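You operate a simulated robot arm through the tools that you are given. There is no shell and no other tool. Be economical: measure what you need, move in short steps, check, and stop when the job is done.

The job below is to be done with a simulated robot arm. You get a single attempt, and the scene is never put back.

## Task
Take the grey felt roll and leave it on the green disc.

Only the result counts: the job must be done as asked and must still hold three seconds after the hand-in. Knocking over, shifting, dropping, spilling or breaking anything else fails it.

## Robot
A 6-joint arm with a two-finger parallel gripper, fixed in place. Base frame: the origin is at the foot of the arm, x ahead of it, y to its left, z up; the work surface is at about z = 0. Units: m, rad, N and s.
With the tool pointing down near the work surface it reaches from about 0.14 to 0.58 m from the base axis. Its first joint turns from -1.152 to 1.152 rad. Payload 2.1 kg.
The tool frame sits at the grasp point between the pads (the TCP): z along the fingers, y along the line on which they close. The tips reach 0.03 m beyond it. Largest opening 0.094 m; finger width 0.028, thickness 0.01; the body of the gripper, 0.05 by 0.096 m, starts 0.055 m behind the TCP.
Orientation is that of the tool frame in the base frame, as [roll, pitch, yaw] about the fixed x, y, z axes, in that order (R = Rz(yaw) Ry(pitch) Rx(roll)). With the fingers straight down and closing along the base's y, the tool's x points along the base's -x, its y along +y and its z along -z.

## Interface
- The arm moves only by the tool play_rows. Its argument "deltas" is a list of rows, each an object (a shift or turn left out is 0, a gripper value left out holds the last) with "slide": the shift along the tool's x, y, z in m, a list of three; "dr": the turn, a rotation vector about the tool's x, y, z in rad, a list of three. In form: [{"slide": [tx, ty, tz], "dr": [wx, wy, wz]}, ...]. A call has 1 to 12 rows; each row shifts and turns the commanded pose from where the row before left it, along the tool's axes as they then stand. "grip" is the finger opening in m, from 0 to 0.094, set as the call begins (left out, the last holds). Each row takes 0.2 s and may step no farther than 0.05 m and 0.15 rad from the row before; otherwise, or with a gripper value out of range, the whole call is refused. A pose out of reach is approached as far as the arm can. The call stops where the force on the tool passes 40 N (or 10 N more than at its start, if that is more) or the arm is blocked; 0.2 s more then pass. Each finger travels about 0.072 m/s and halts on what it meets, pressing with about 38 N; the grip force reading is that of the motor and also rises with nothing between the fingers. The clock runs only during rows and for 0.2 s after the last one: add rows that do not move to give the fingers time. It gives the time, the measured TCP pose, the force on the tool (base axes), the opening and the grip force at its end, in the units of the frame above (readings bear some noise).
- Cameras (640 x 400 px; columns grow to the right, rows downward): "scene" is fixed at [0.0399, -0.3556, 0.477]; the picture's right is [0.89, -0.46, 0.00], its down [-0.25, -0.47, -0.85] and it looks along [0.39, 0.75, -0.53] (base axes); focal length 316 px, centre (320, 200). "wrist" rides on the gripper at [-0.037, 0, -0.058] in the tool frame; the picture's right is [0.00, -1.00, 0.00], its down [0.97, 0.00, -0.24] and it looks along [0.24, 0.00, 0.97] (tool axes); focal length 218 px, centre (320, 200). There is no depth. A picture from a camera that has moved, and an enlarged one, comes with that camera's place and axes in the base frame and with its lens. The place of the scene camera against the robot may be out by one fixed shift of up to 0.012 m in any direction.
- capture(camera): a new picture of that camera. The clock stands still meanwhile.
- enlarge(camera, box): a new picture of the part [left, top, right, bottom] of that camera's present view, enlarged. The clock stands still meanwhile.
- finish_job(): hands the job in; it is judged then, once.

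Work in short steps. Places have to be worked out from the pictures, the camera data and where the tool is seen: move nearer, look again, correct. Check each grasp and each placing, and mend what went wrong. You have 90 turns and 42 pictures in all, those below and enlarged ones among them. Open the gripper and draw the arm clear of the work before you hand the job in, unless the task says otherwise; then end with one line.

The tools are called after "Emit:" as a command line: name --argument value ..., lists and objects as JSON in quotes. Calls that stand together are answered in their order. play_rows: Moves the arm, as the interface text tells. Its arguments: {"type":"object","properties":{"deltas":{"type":"array"},"grip":{"type":"number"}},"required":["deltas"]} The other tools are called the same way: capture (camera) takes a picture; enlarge (camera, box) takes an enlarged picture of a part of a camera's view; finish_job () hands the job in.

At the start:

```text
t: 0.0
ee_pos: [0.3378, -0.0188, 0.3323]
tool_rot: [3.141, 0.0, -3.141]
ft_force: [-0.2, 0.5, -0.8]
width: 0.094
grip_force: 0.0
```

scene: 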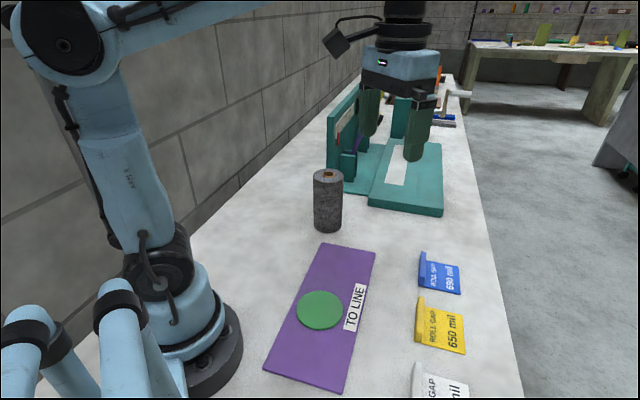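
wrist: 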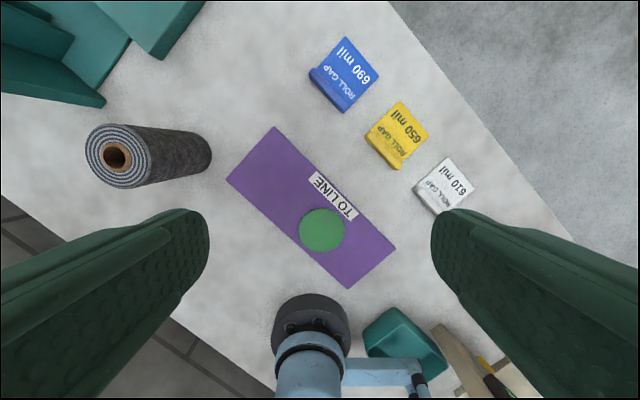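

The roll stands upright at about (0.356, 0.21), roughly 0.14 tall and 0.07 across. The disc is near (0.217, -0.023). I'll move partway over the roll, staying high, and look again.

Emit:
play_rows --deltas '[{"slide": [0, 0.04, 0]}, {"slide": [0, 0.04, 0]}, {"slide": [0, 0.04, 0]}, {"slide": [0, 0.04, 0]}, {"slide": [0.03, 0, 0]}, {}]'

Emit:
capture --camera "wrist"

Emit:
capture --camera "scene"

```text
t: 1.4
ee_pos: [0.3053, 0.1418, 0.3321]
tool_rot: [3.14, 0.001, -3.141]
ft_force: [0.5, 0.1, -0.7]
width: 0.094
grip_force: 0.0
```

```text
39 pictures are left
camera wrist: at [0.3434, 0.1417, 0.3908], right [0.0, -1.0, 0.0], down [-0.97, 0.0, 0.24], along [-0.24, 0.0, -0.97], focal length 218 px, centre (320, 200)
```

wrist: 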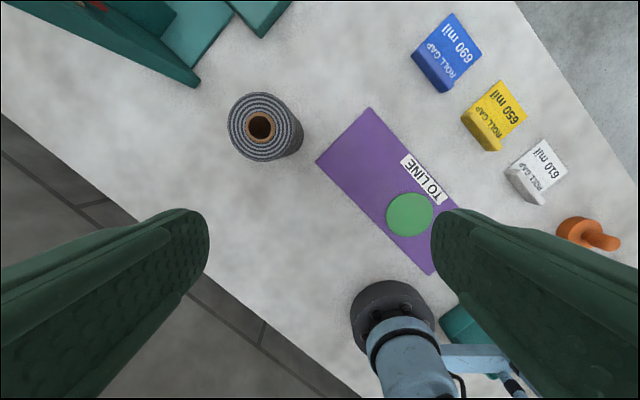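

```text
38 pictures are left
```

scene: 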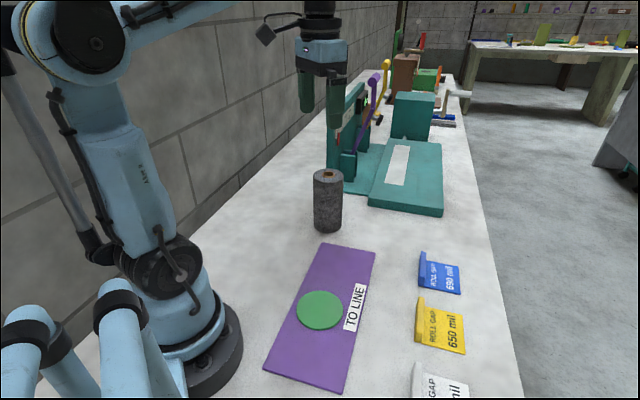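

Triangulating the two wrist views puts the roll axis at about (0.363, 0.206), its top at z≈0.145 and its diameter at about 0.07. The disc comes out near (0.221, -0.025). I'll go above the roll, lower to TCP z≈0.21, and check alignment.

Emit:
play_rows --deltas '[{"slide": [-0.029, 0.032, 0]}, {"slide": [-0.029, 0.032, 0]}, {"slide": [0, 0, 0.04]}, {"slide": [0, 0, 0.04]}, {"slide": [0, 0, 0.04]}, {}]'

Emit:
capture --camera "wrist"

Emit:
enlarge --camera "scene" --box '[240, 80, 400, 260]'

```text
t: 2.8
ee_pos: [0.3629, 0.2043, 0.2135]
tool_rot: [-3.139, -0.001, 3.141]
ft_force: [-0.2, -0.3, -0.2]
width: 0.0942
grip_force: 0.0
```

```text
37 pictures are left
camera wrist: at [0.402, 0.2043, 0.2707], right [0.0, -1.0, 0.0], down [-0.97, 0.0, 0.24], along [-0.24, 0.0, -0.97], focal length 218 px, centre (320, 200)
```

wrist: 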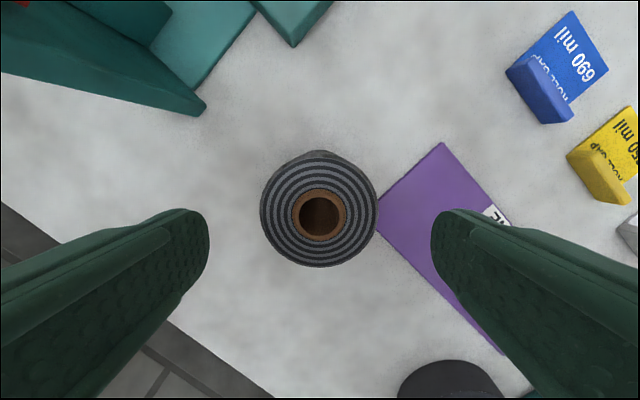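

```text
2.22 times, centred on (320, 170) of scene
camera zoom: at [0.0399, -0.3556, 0.477], right [0.89, -0.46, 0.0], down [-0.25, -0.47, -0.85], along [0.39, 0.75, -0.53], focal length 702 px, centre (320, 267)
```

zoom: 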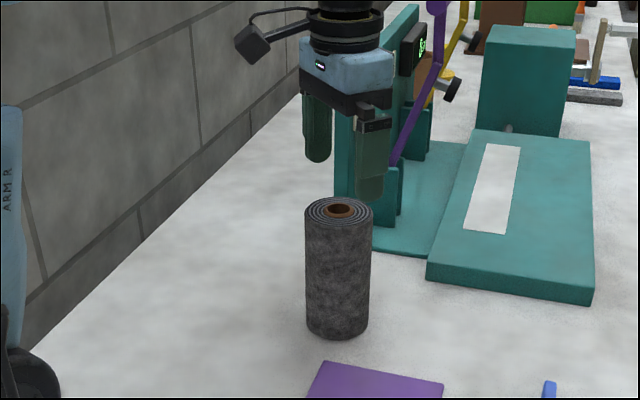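

The roll is centred between the fingers, with its axis at about (0.365, 0.205). Next I descend to TCP z≈0.108, which keeps the gripper body above the roll's top, and then close.

Emit:
play_rows --deltas '[{"slide": [-0.002, 0.001, 0.03]}, {"slide": [0, 0, 0.03]}, {"slide": [0, 0, 0.025]}, {"slide": [0, 0, 0.02]}, {}]'

Emit:
play_rows --deltas '[{}, {}, {}, {}, {}]' --grip 0.05

Emit:
capture --camera "wrist"

Emit:
enlarge --camera "scene" --box '[240, 80, 400, 260]'

```text
t: 4.0
ee_pos: [0.3661, 0.2038, 0.1061]
tool_rot: [3.141, 0.002, -3.141]
ft_force: [0.2, -0.5, 0.7]
width: 0.094
grip_force: 0.0
```

```text
t: 5.2
ee_pos: [0.3666, 0.2045, 0.1085]
tool_rot: [-3.141, 0.001, -3.141]
ft_force: [0.4, 0.8, 0.7]
width: 0.0747
grip_force: 38.1
```

```text
35 pictures are left
camera wrist: at [0.4046, 0.2046, 0.1655], right [0.0, -1.0, 0.0], down [-0.97, 0.0, 0.24], along [-0.24, 0.0, -0.97], focal length 218 px, centre (320, 200)
```

wrist: 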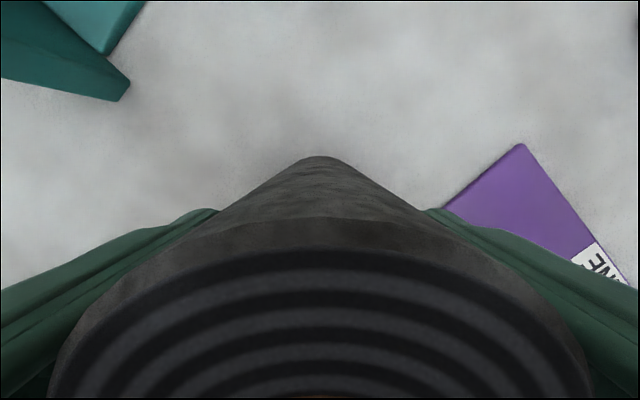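

```text
2.22 times, centred on (320, 170) of scene
camera zoom: at [0.0399, -0.3556, 0.477], right [0.89, -0.46, 0.0], down [-0.25, -0.47, -0.85], along [0.39, 0.75, -0.53], focal length 702 px, centre (320, 267)
```

zoom: 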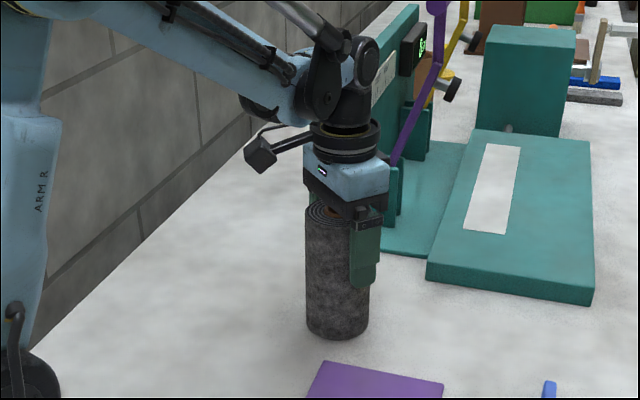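

The fingers stopped at 0.075 with 38 N, so the roll is held. I'll lift it slowly by 6 cm and check that it follows.

Emit:
play_rows --deltas '[{"slide": [0, 0, -0.005]}, {"slide": [0, 0, -0.01]}, {"slide": [0, 0, -0.015]}, {"slide": [0, 0, -0.015]}, {"slide": [0, 0, -0.015]}, {}, {}]'

Emit:
enlarge --camera "scene" --box '[240, 80, 400, 260]'

Emit:
capture --camera "wrist"

```text
t: 6.8
ee_pos: [0.3674, 0.2048, 0.1682]
tool_rot: [3.141, -0.001, -3.141]
ft_force: [-0.6, 0.1, -3.9]
width: 0.0744
grip_force: 37.9
```

```text
2.22 times, centred on (320, 170) of scene
camera zoom: at [0.0399, -0.3556, 0.477], right [0.89, -0.46, 0.0], down [-0.25, -0.47, -0.85], along [0.39, 0.75, -0.53], focal length 702 px, centre (320, 267)
```

zoom: 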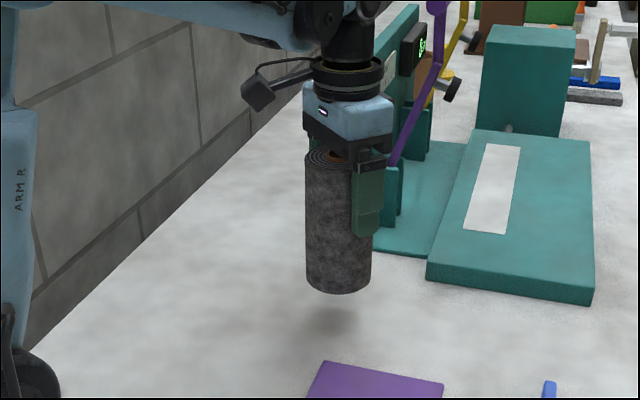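

```text
32 pictures are left
camera wrist: at [0.4056, 0.2054, 0.2264], right [0.0, -1.0, 0.0], down [-0.97, 0.0, 0.24], along [-0.24, 0.0, -0.97], focal length 218 px, centre (320, 200)
```

wrist: 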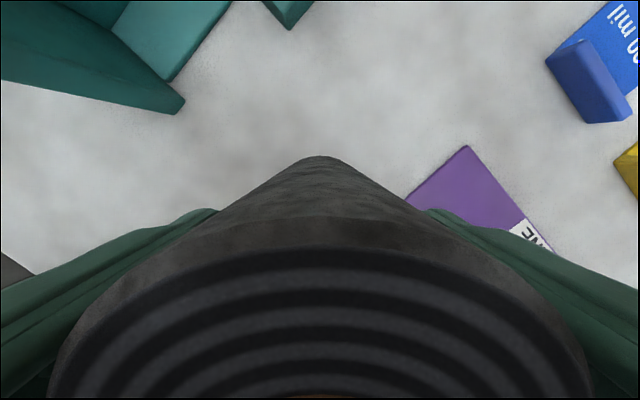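

The roll hangs upright and the force reading has risen by about 4 N, so the lift worked. I'll carry it at this height to above the disc.

Emit:
play_rows --deltas '[{"slide": [0.01, -0.015, 0]}, {"slide": [0.018, -0.029, 0]}, {"slide": [0.018, -0.029, 0]}, {"slide": [0.018, -0.029, 0]}, {"slide": [0.018, -0.029, 0]}, {"slide": [0.018, -0.029, 0]}, {"slide": [0.018, -0.029, 0]}, {"slide": [0.017, -0.026, 0]}, {"slide": [0.01, -0.015, 0]}, {}, {}]'

Emit:
capture --camera "scene"

Emit:
capture --camera "wrist"

```text
t: 9.2
ee_pos: [0.2214, -0.0215, 0.1689]
tool_rot: [-3.142, -0.001, -3.141]
ft_force: [0.0, 0.1, -3.6]
width: 0.0743
grip_force: 37.6
```

```text
31 pictures are left
```

scene: 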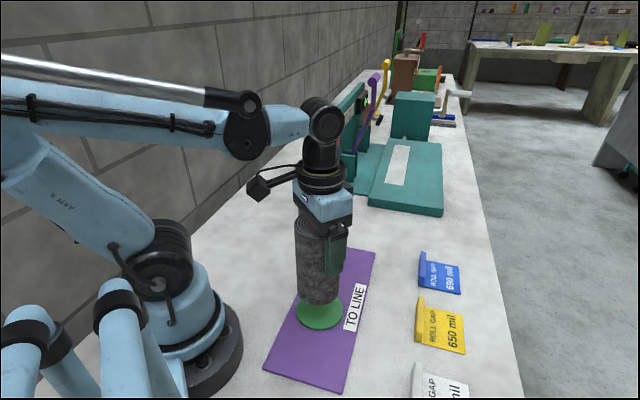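

```text
30 pictures are left
camera wrist: at [0.2593, -0.0224, 0.2261], right [0.0, -1.0, 0.0], down [-0.97, 0.0, 0.24], along [-0.24, 0.0, -0.97], focal length 218 px, centre (320, 200)
```

wrist: 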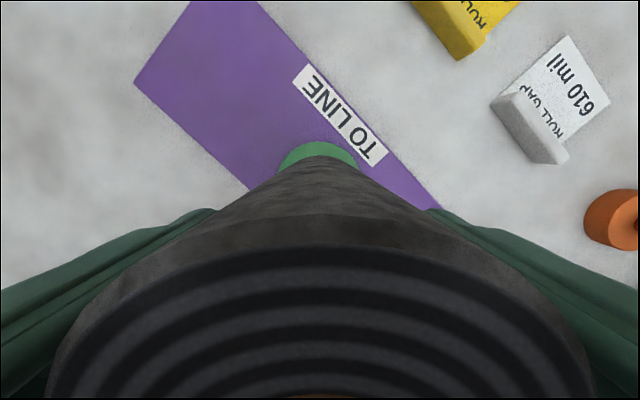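

The disc is directly below and the roll hangs about 6 cm above it. I'll lower to about 1.5 cm above the table to compare the roll base with the disc.

Emit:
play_rows --deltas '[{"slide": [0, 0, 0.015]}, {"slide": [0, 0, 0.015]}, {"slide": [0, 0, 0.013]}, {}, {}]'

Emit:
enlarge --camera "scene" --box '[240, 250, 400, 350]'

Emit:
enlarge --camera "wrist" --box '[220, 80, 420, 205]'

```text
t: 10.4
ee_pos: [0.221, -0.0234, 0.1254]
tool_rot: [3.142, -0.001, -3.14]
ft_force: [-0.9, -1.1, -3.5]
width: 0.0743
grip_force: 38.2
```

```text
4.00 times, centred on (320, 300) of scene
camera zoom: at [0.0399, -0.3556, 0.477], right [0.89, -0.46, 0.0], down [-0.25, -0.47, -0.85], along [0.39, 0.75, -0.53], focal length 1263 px, centre (320, -200)
```

zoom: 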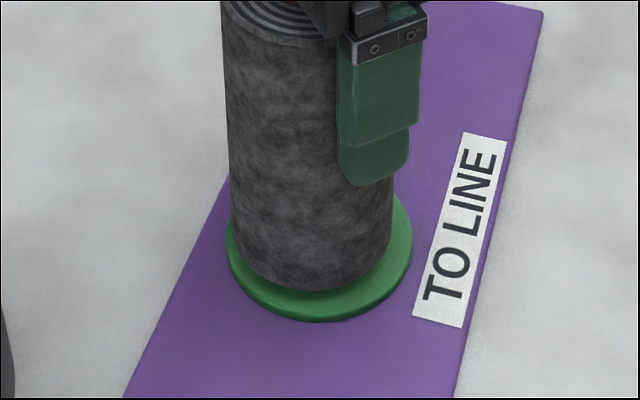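

```text
3.20 times, centred on (320, 142) of wrist
camera zoom: at [0.2589, -0.0224, 0.1834], right [0.0, -1.0, 0.0], down [-0.97, 0.0, 0.24], along [-0.24, 0.0, -0.97], focal length 698 px, centre (320, 384)
```

zoom: 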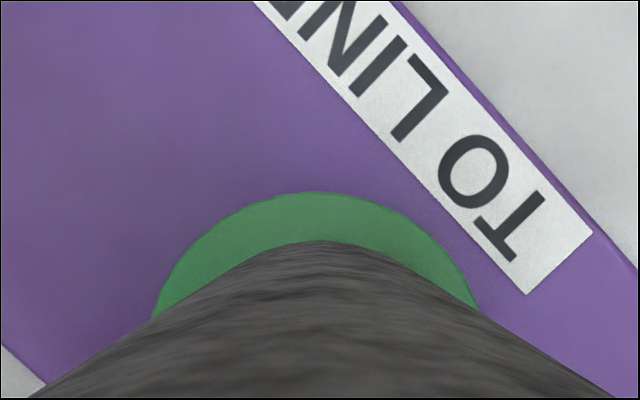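

The scene view and the wrist view agree that the roll base is about 4 mm short of the disc centre in x and fine in y. I'll correct by +4 mm in x, then lower in small steps while watching the force.

Emit:
play_rows --deltas '[{"slide": [-0.004, 0, 0]}, {"slide": [0, 0, 0.003]}, {"slide": [0, 0, 0.002]}, {}]'

Emit:
enlarge --camera "scene" --box '[240, 250, 400, 350]'

```text
t: 11.4
ee_pos: [0.2248, -0.0223, 0.1203]
tool_rot: [3.141, 0.001, 3.142]
ft_force: [-0.2, -0.2, -4.6]
width: 0.0745
grip_force: 38.1
```

```text
4.00 times, centred on (320, 300) of scene
camera zoom: at [0.0399, -0.3556, 0.477], right [0.89, -0.46, 0.0], down [-0.25, -0.47, -0.85], along [0.39, 0.75, -0.53], focal length 1263 px, centre (320, -200)
```

zoom: 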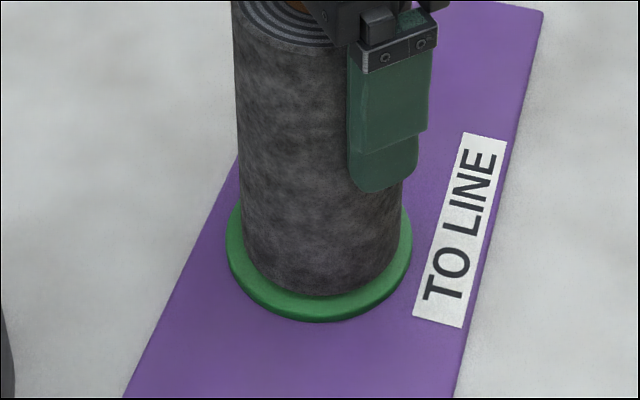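

The roll is now centred over the disc and still hanging, since Fz remains about -4. I'll keep lowering in 1 mm steps.

Emit:
play_rows --deltas '[{"slide": [0, 0, 0.001]}, {"slide": [0, 0, 0.001]}, {"slide": [0, 0, 0.001]}, {}]'

```text
t: 12.2
ee_pos: [0.2264, -0.0227, 0.119]
tool_rot: [3.14, -0.002, 3.141]
ft_force: [-2.2, 0.8, 15.5]
width: 0.074
grip_force: 37.8
stopped in row 4: the force on the tool passed its limit (the readings are from after the stop); the commanded pose is now the measured one
```

The roll touched down at TCP z≈0.119 and is being pressed with about 15 N. I'll ease up slightly before releasing and check the force.

Emit:
play_rows --deltas '[{"slide": [0, 0, -0.0005]}, {}]'

Emit:
enlarge --camera "scene" --box '[240, 200, 400, 350]'

```text
t: 12.8
ee_pos: [0.2256, -0.0226, 0.1191]
tool_rot: [3.141, -0.004, 3.141]
ft_force: [0.2, -1.4, 3.9]
width: 0.0744
grip_force: 37.5
```

```text
2.67 times, centred on (320, 275) of scene
camera zoom: at [0.0399, -0.3556, 0.477], right [0.89, -0.46, 0.0], down [-0.25, -0.47, -0.85], along [0.39, 0.75, -0.53], focal length 842 px, centre (320, 0)
```

zoom: 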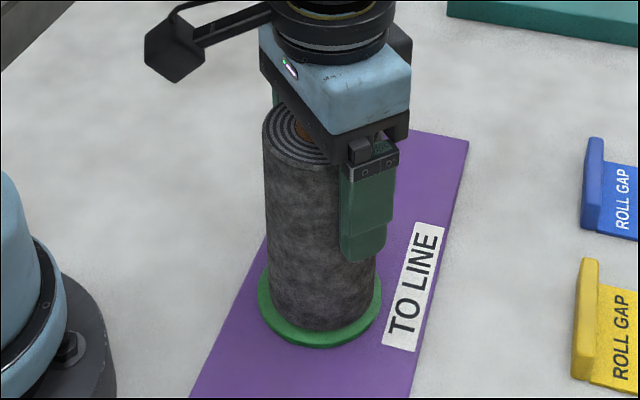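

The roll is seated upright with light contact. I'll open the fingers and let things settle.

Emit:
play_rows --deltas '[{}, {}, {}, {}]' --grip 0.094

Emit:
capture --camera "scene"

Emit:
capture --camera "wrist"

```text
t: 13.8
ee_pos: [0.2255, -0.0231, 0.119]
tool_rot: [3.14, -0.001, -3.141]
ft_force: [0.0, -0.2, -0.6]
width: 0.094
grip_force: 0.2
```

```text
25 pictures are left
```

scene: 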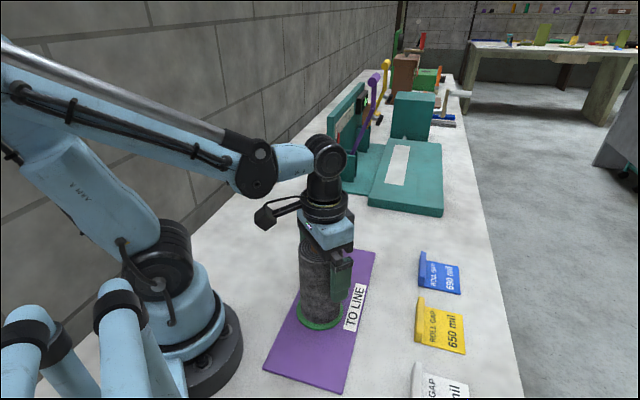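

```text
24 pictures are left
camera wrist: at [0.264, -0.0229, 0.1771], right [0.0, -1.0, 0.0], down [-0.97, 0.0, 0.24], along [-0.24, 0.0, -0.97], focal length 218 px, centre (320, 200)
```

wrist: 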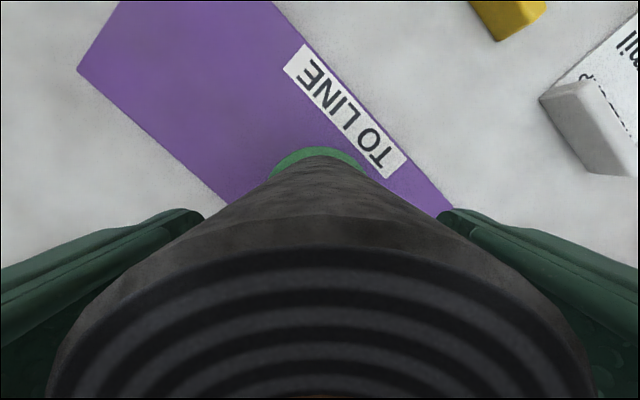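

The fingers are open and clear on both sides, and the roll is standing. I'll withdraw straight up, then move away.

Emit:
play_rows --deltas '[{"slide": [0, 0, -0.015]}, {"slide": [0, 0, -0.03]}, {"slide": [0, 0, -0.04]}, {"slide": [0, 0, -0.04]}, {"slide": [0, 0, -0.04]}, {"slide": [-0.04, 0, -0.02]}, {"slide": [-0.04, 0, 0]}, {}, {}]'

Emit:
capture --camera "scene"

Emit:
capture --camera "wrist"

Emit:
enlarge --camera "scene" --box '[240, 200, 400, 350]'

```text
t: 15.8
ee_pos: [0.3049, -0.0213, 0.3015]
tool_rot: [3.141, -0.001, 3.142]
ft_force: [-0.6, 0.0, 0.1]
width: 0.0939
grip_force: 0.1
```

```text
23 pictures are left
```

scene: 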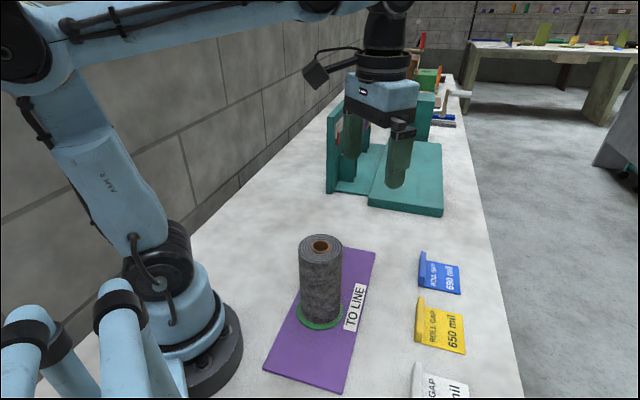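

```text
22 pictures are left
camera wrist: at [0.344, -0.0228, 0.3596], right [0.0, -1.0, 0.0], down [-0.97, 0.0, 0.24], along [-0.24, 0.0, -0.97], focal length 218 px, centre (320, 200)
```

wrist: 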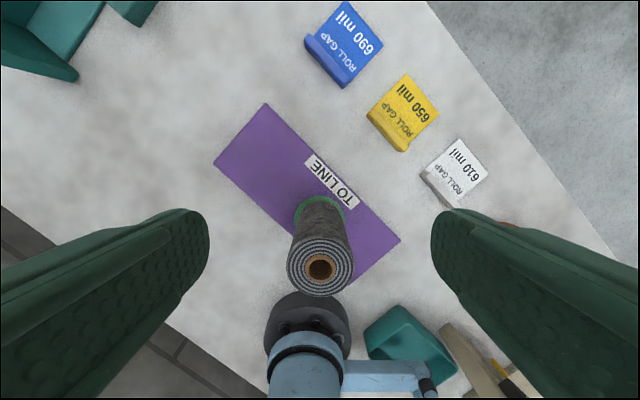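

```text
2.67 times, centred on (320, 275) of scene
camera zoom: at [0.0399, -0.3556, 0.477], right [0.89, -0.46, 0.0], down [-0.25, -0.47, -0.85], along [0.39, 0.75, -0.53], focal length 842 px, centre (320, 0)
```

zoom: 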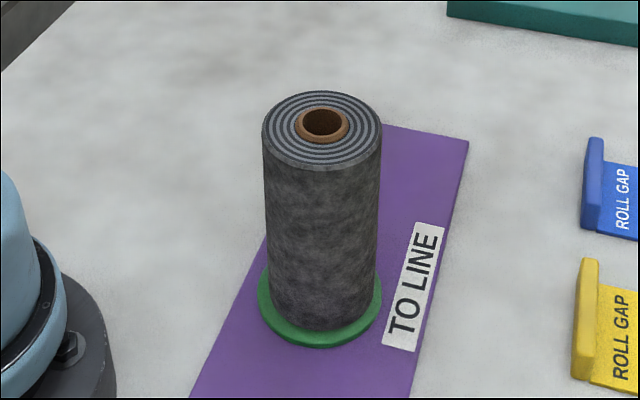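

The roll stands upright and centred on the disc. The arm is clear and nothing else has moved, so I'm handing in.

Emit:
finish_job

```text
The job is handed in.
```

The grey felt roll is standing upright and centred on the green disc, the gripper is open and the arm is clear of the work.
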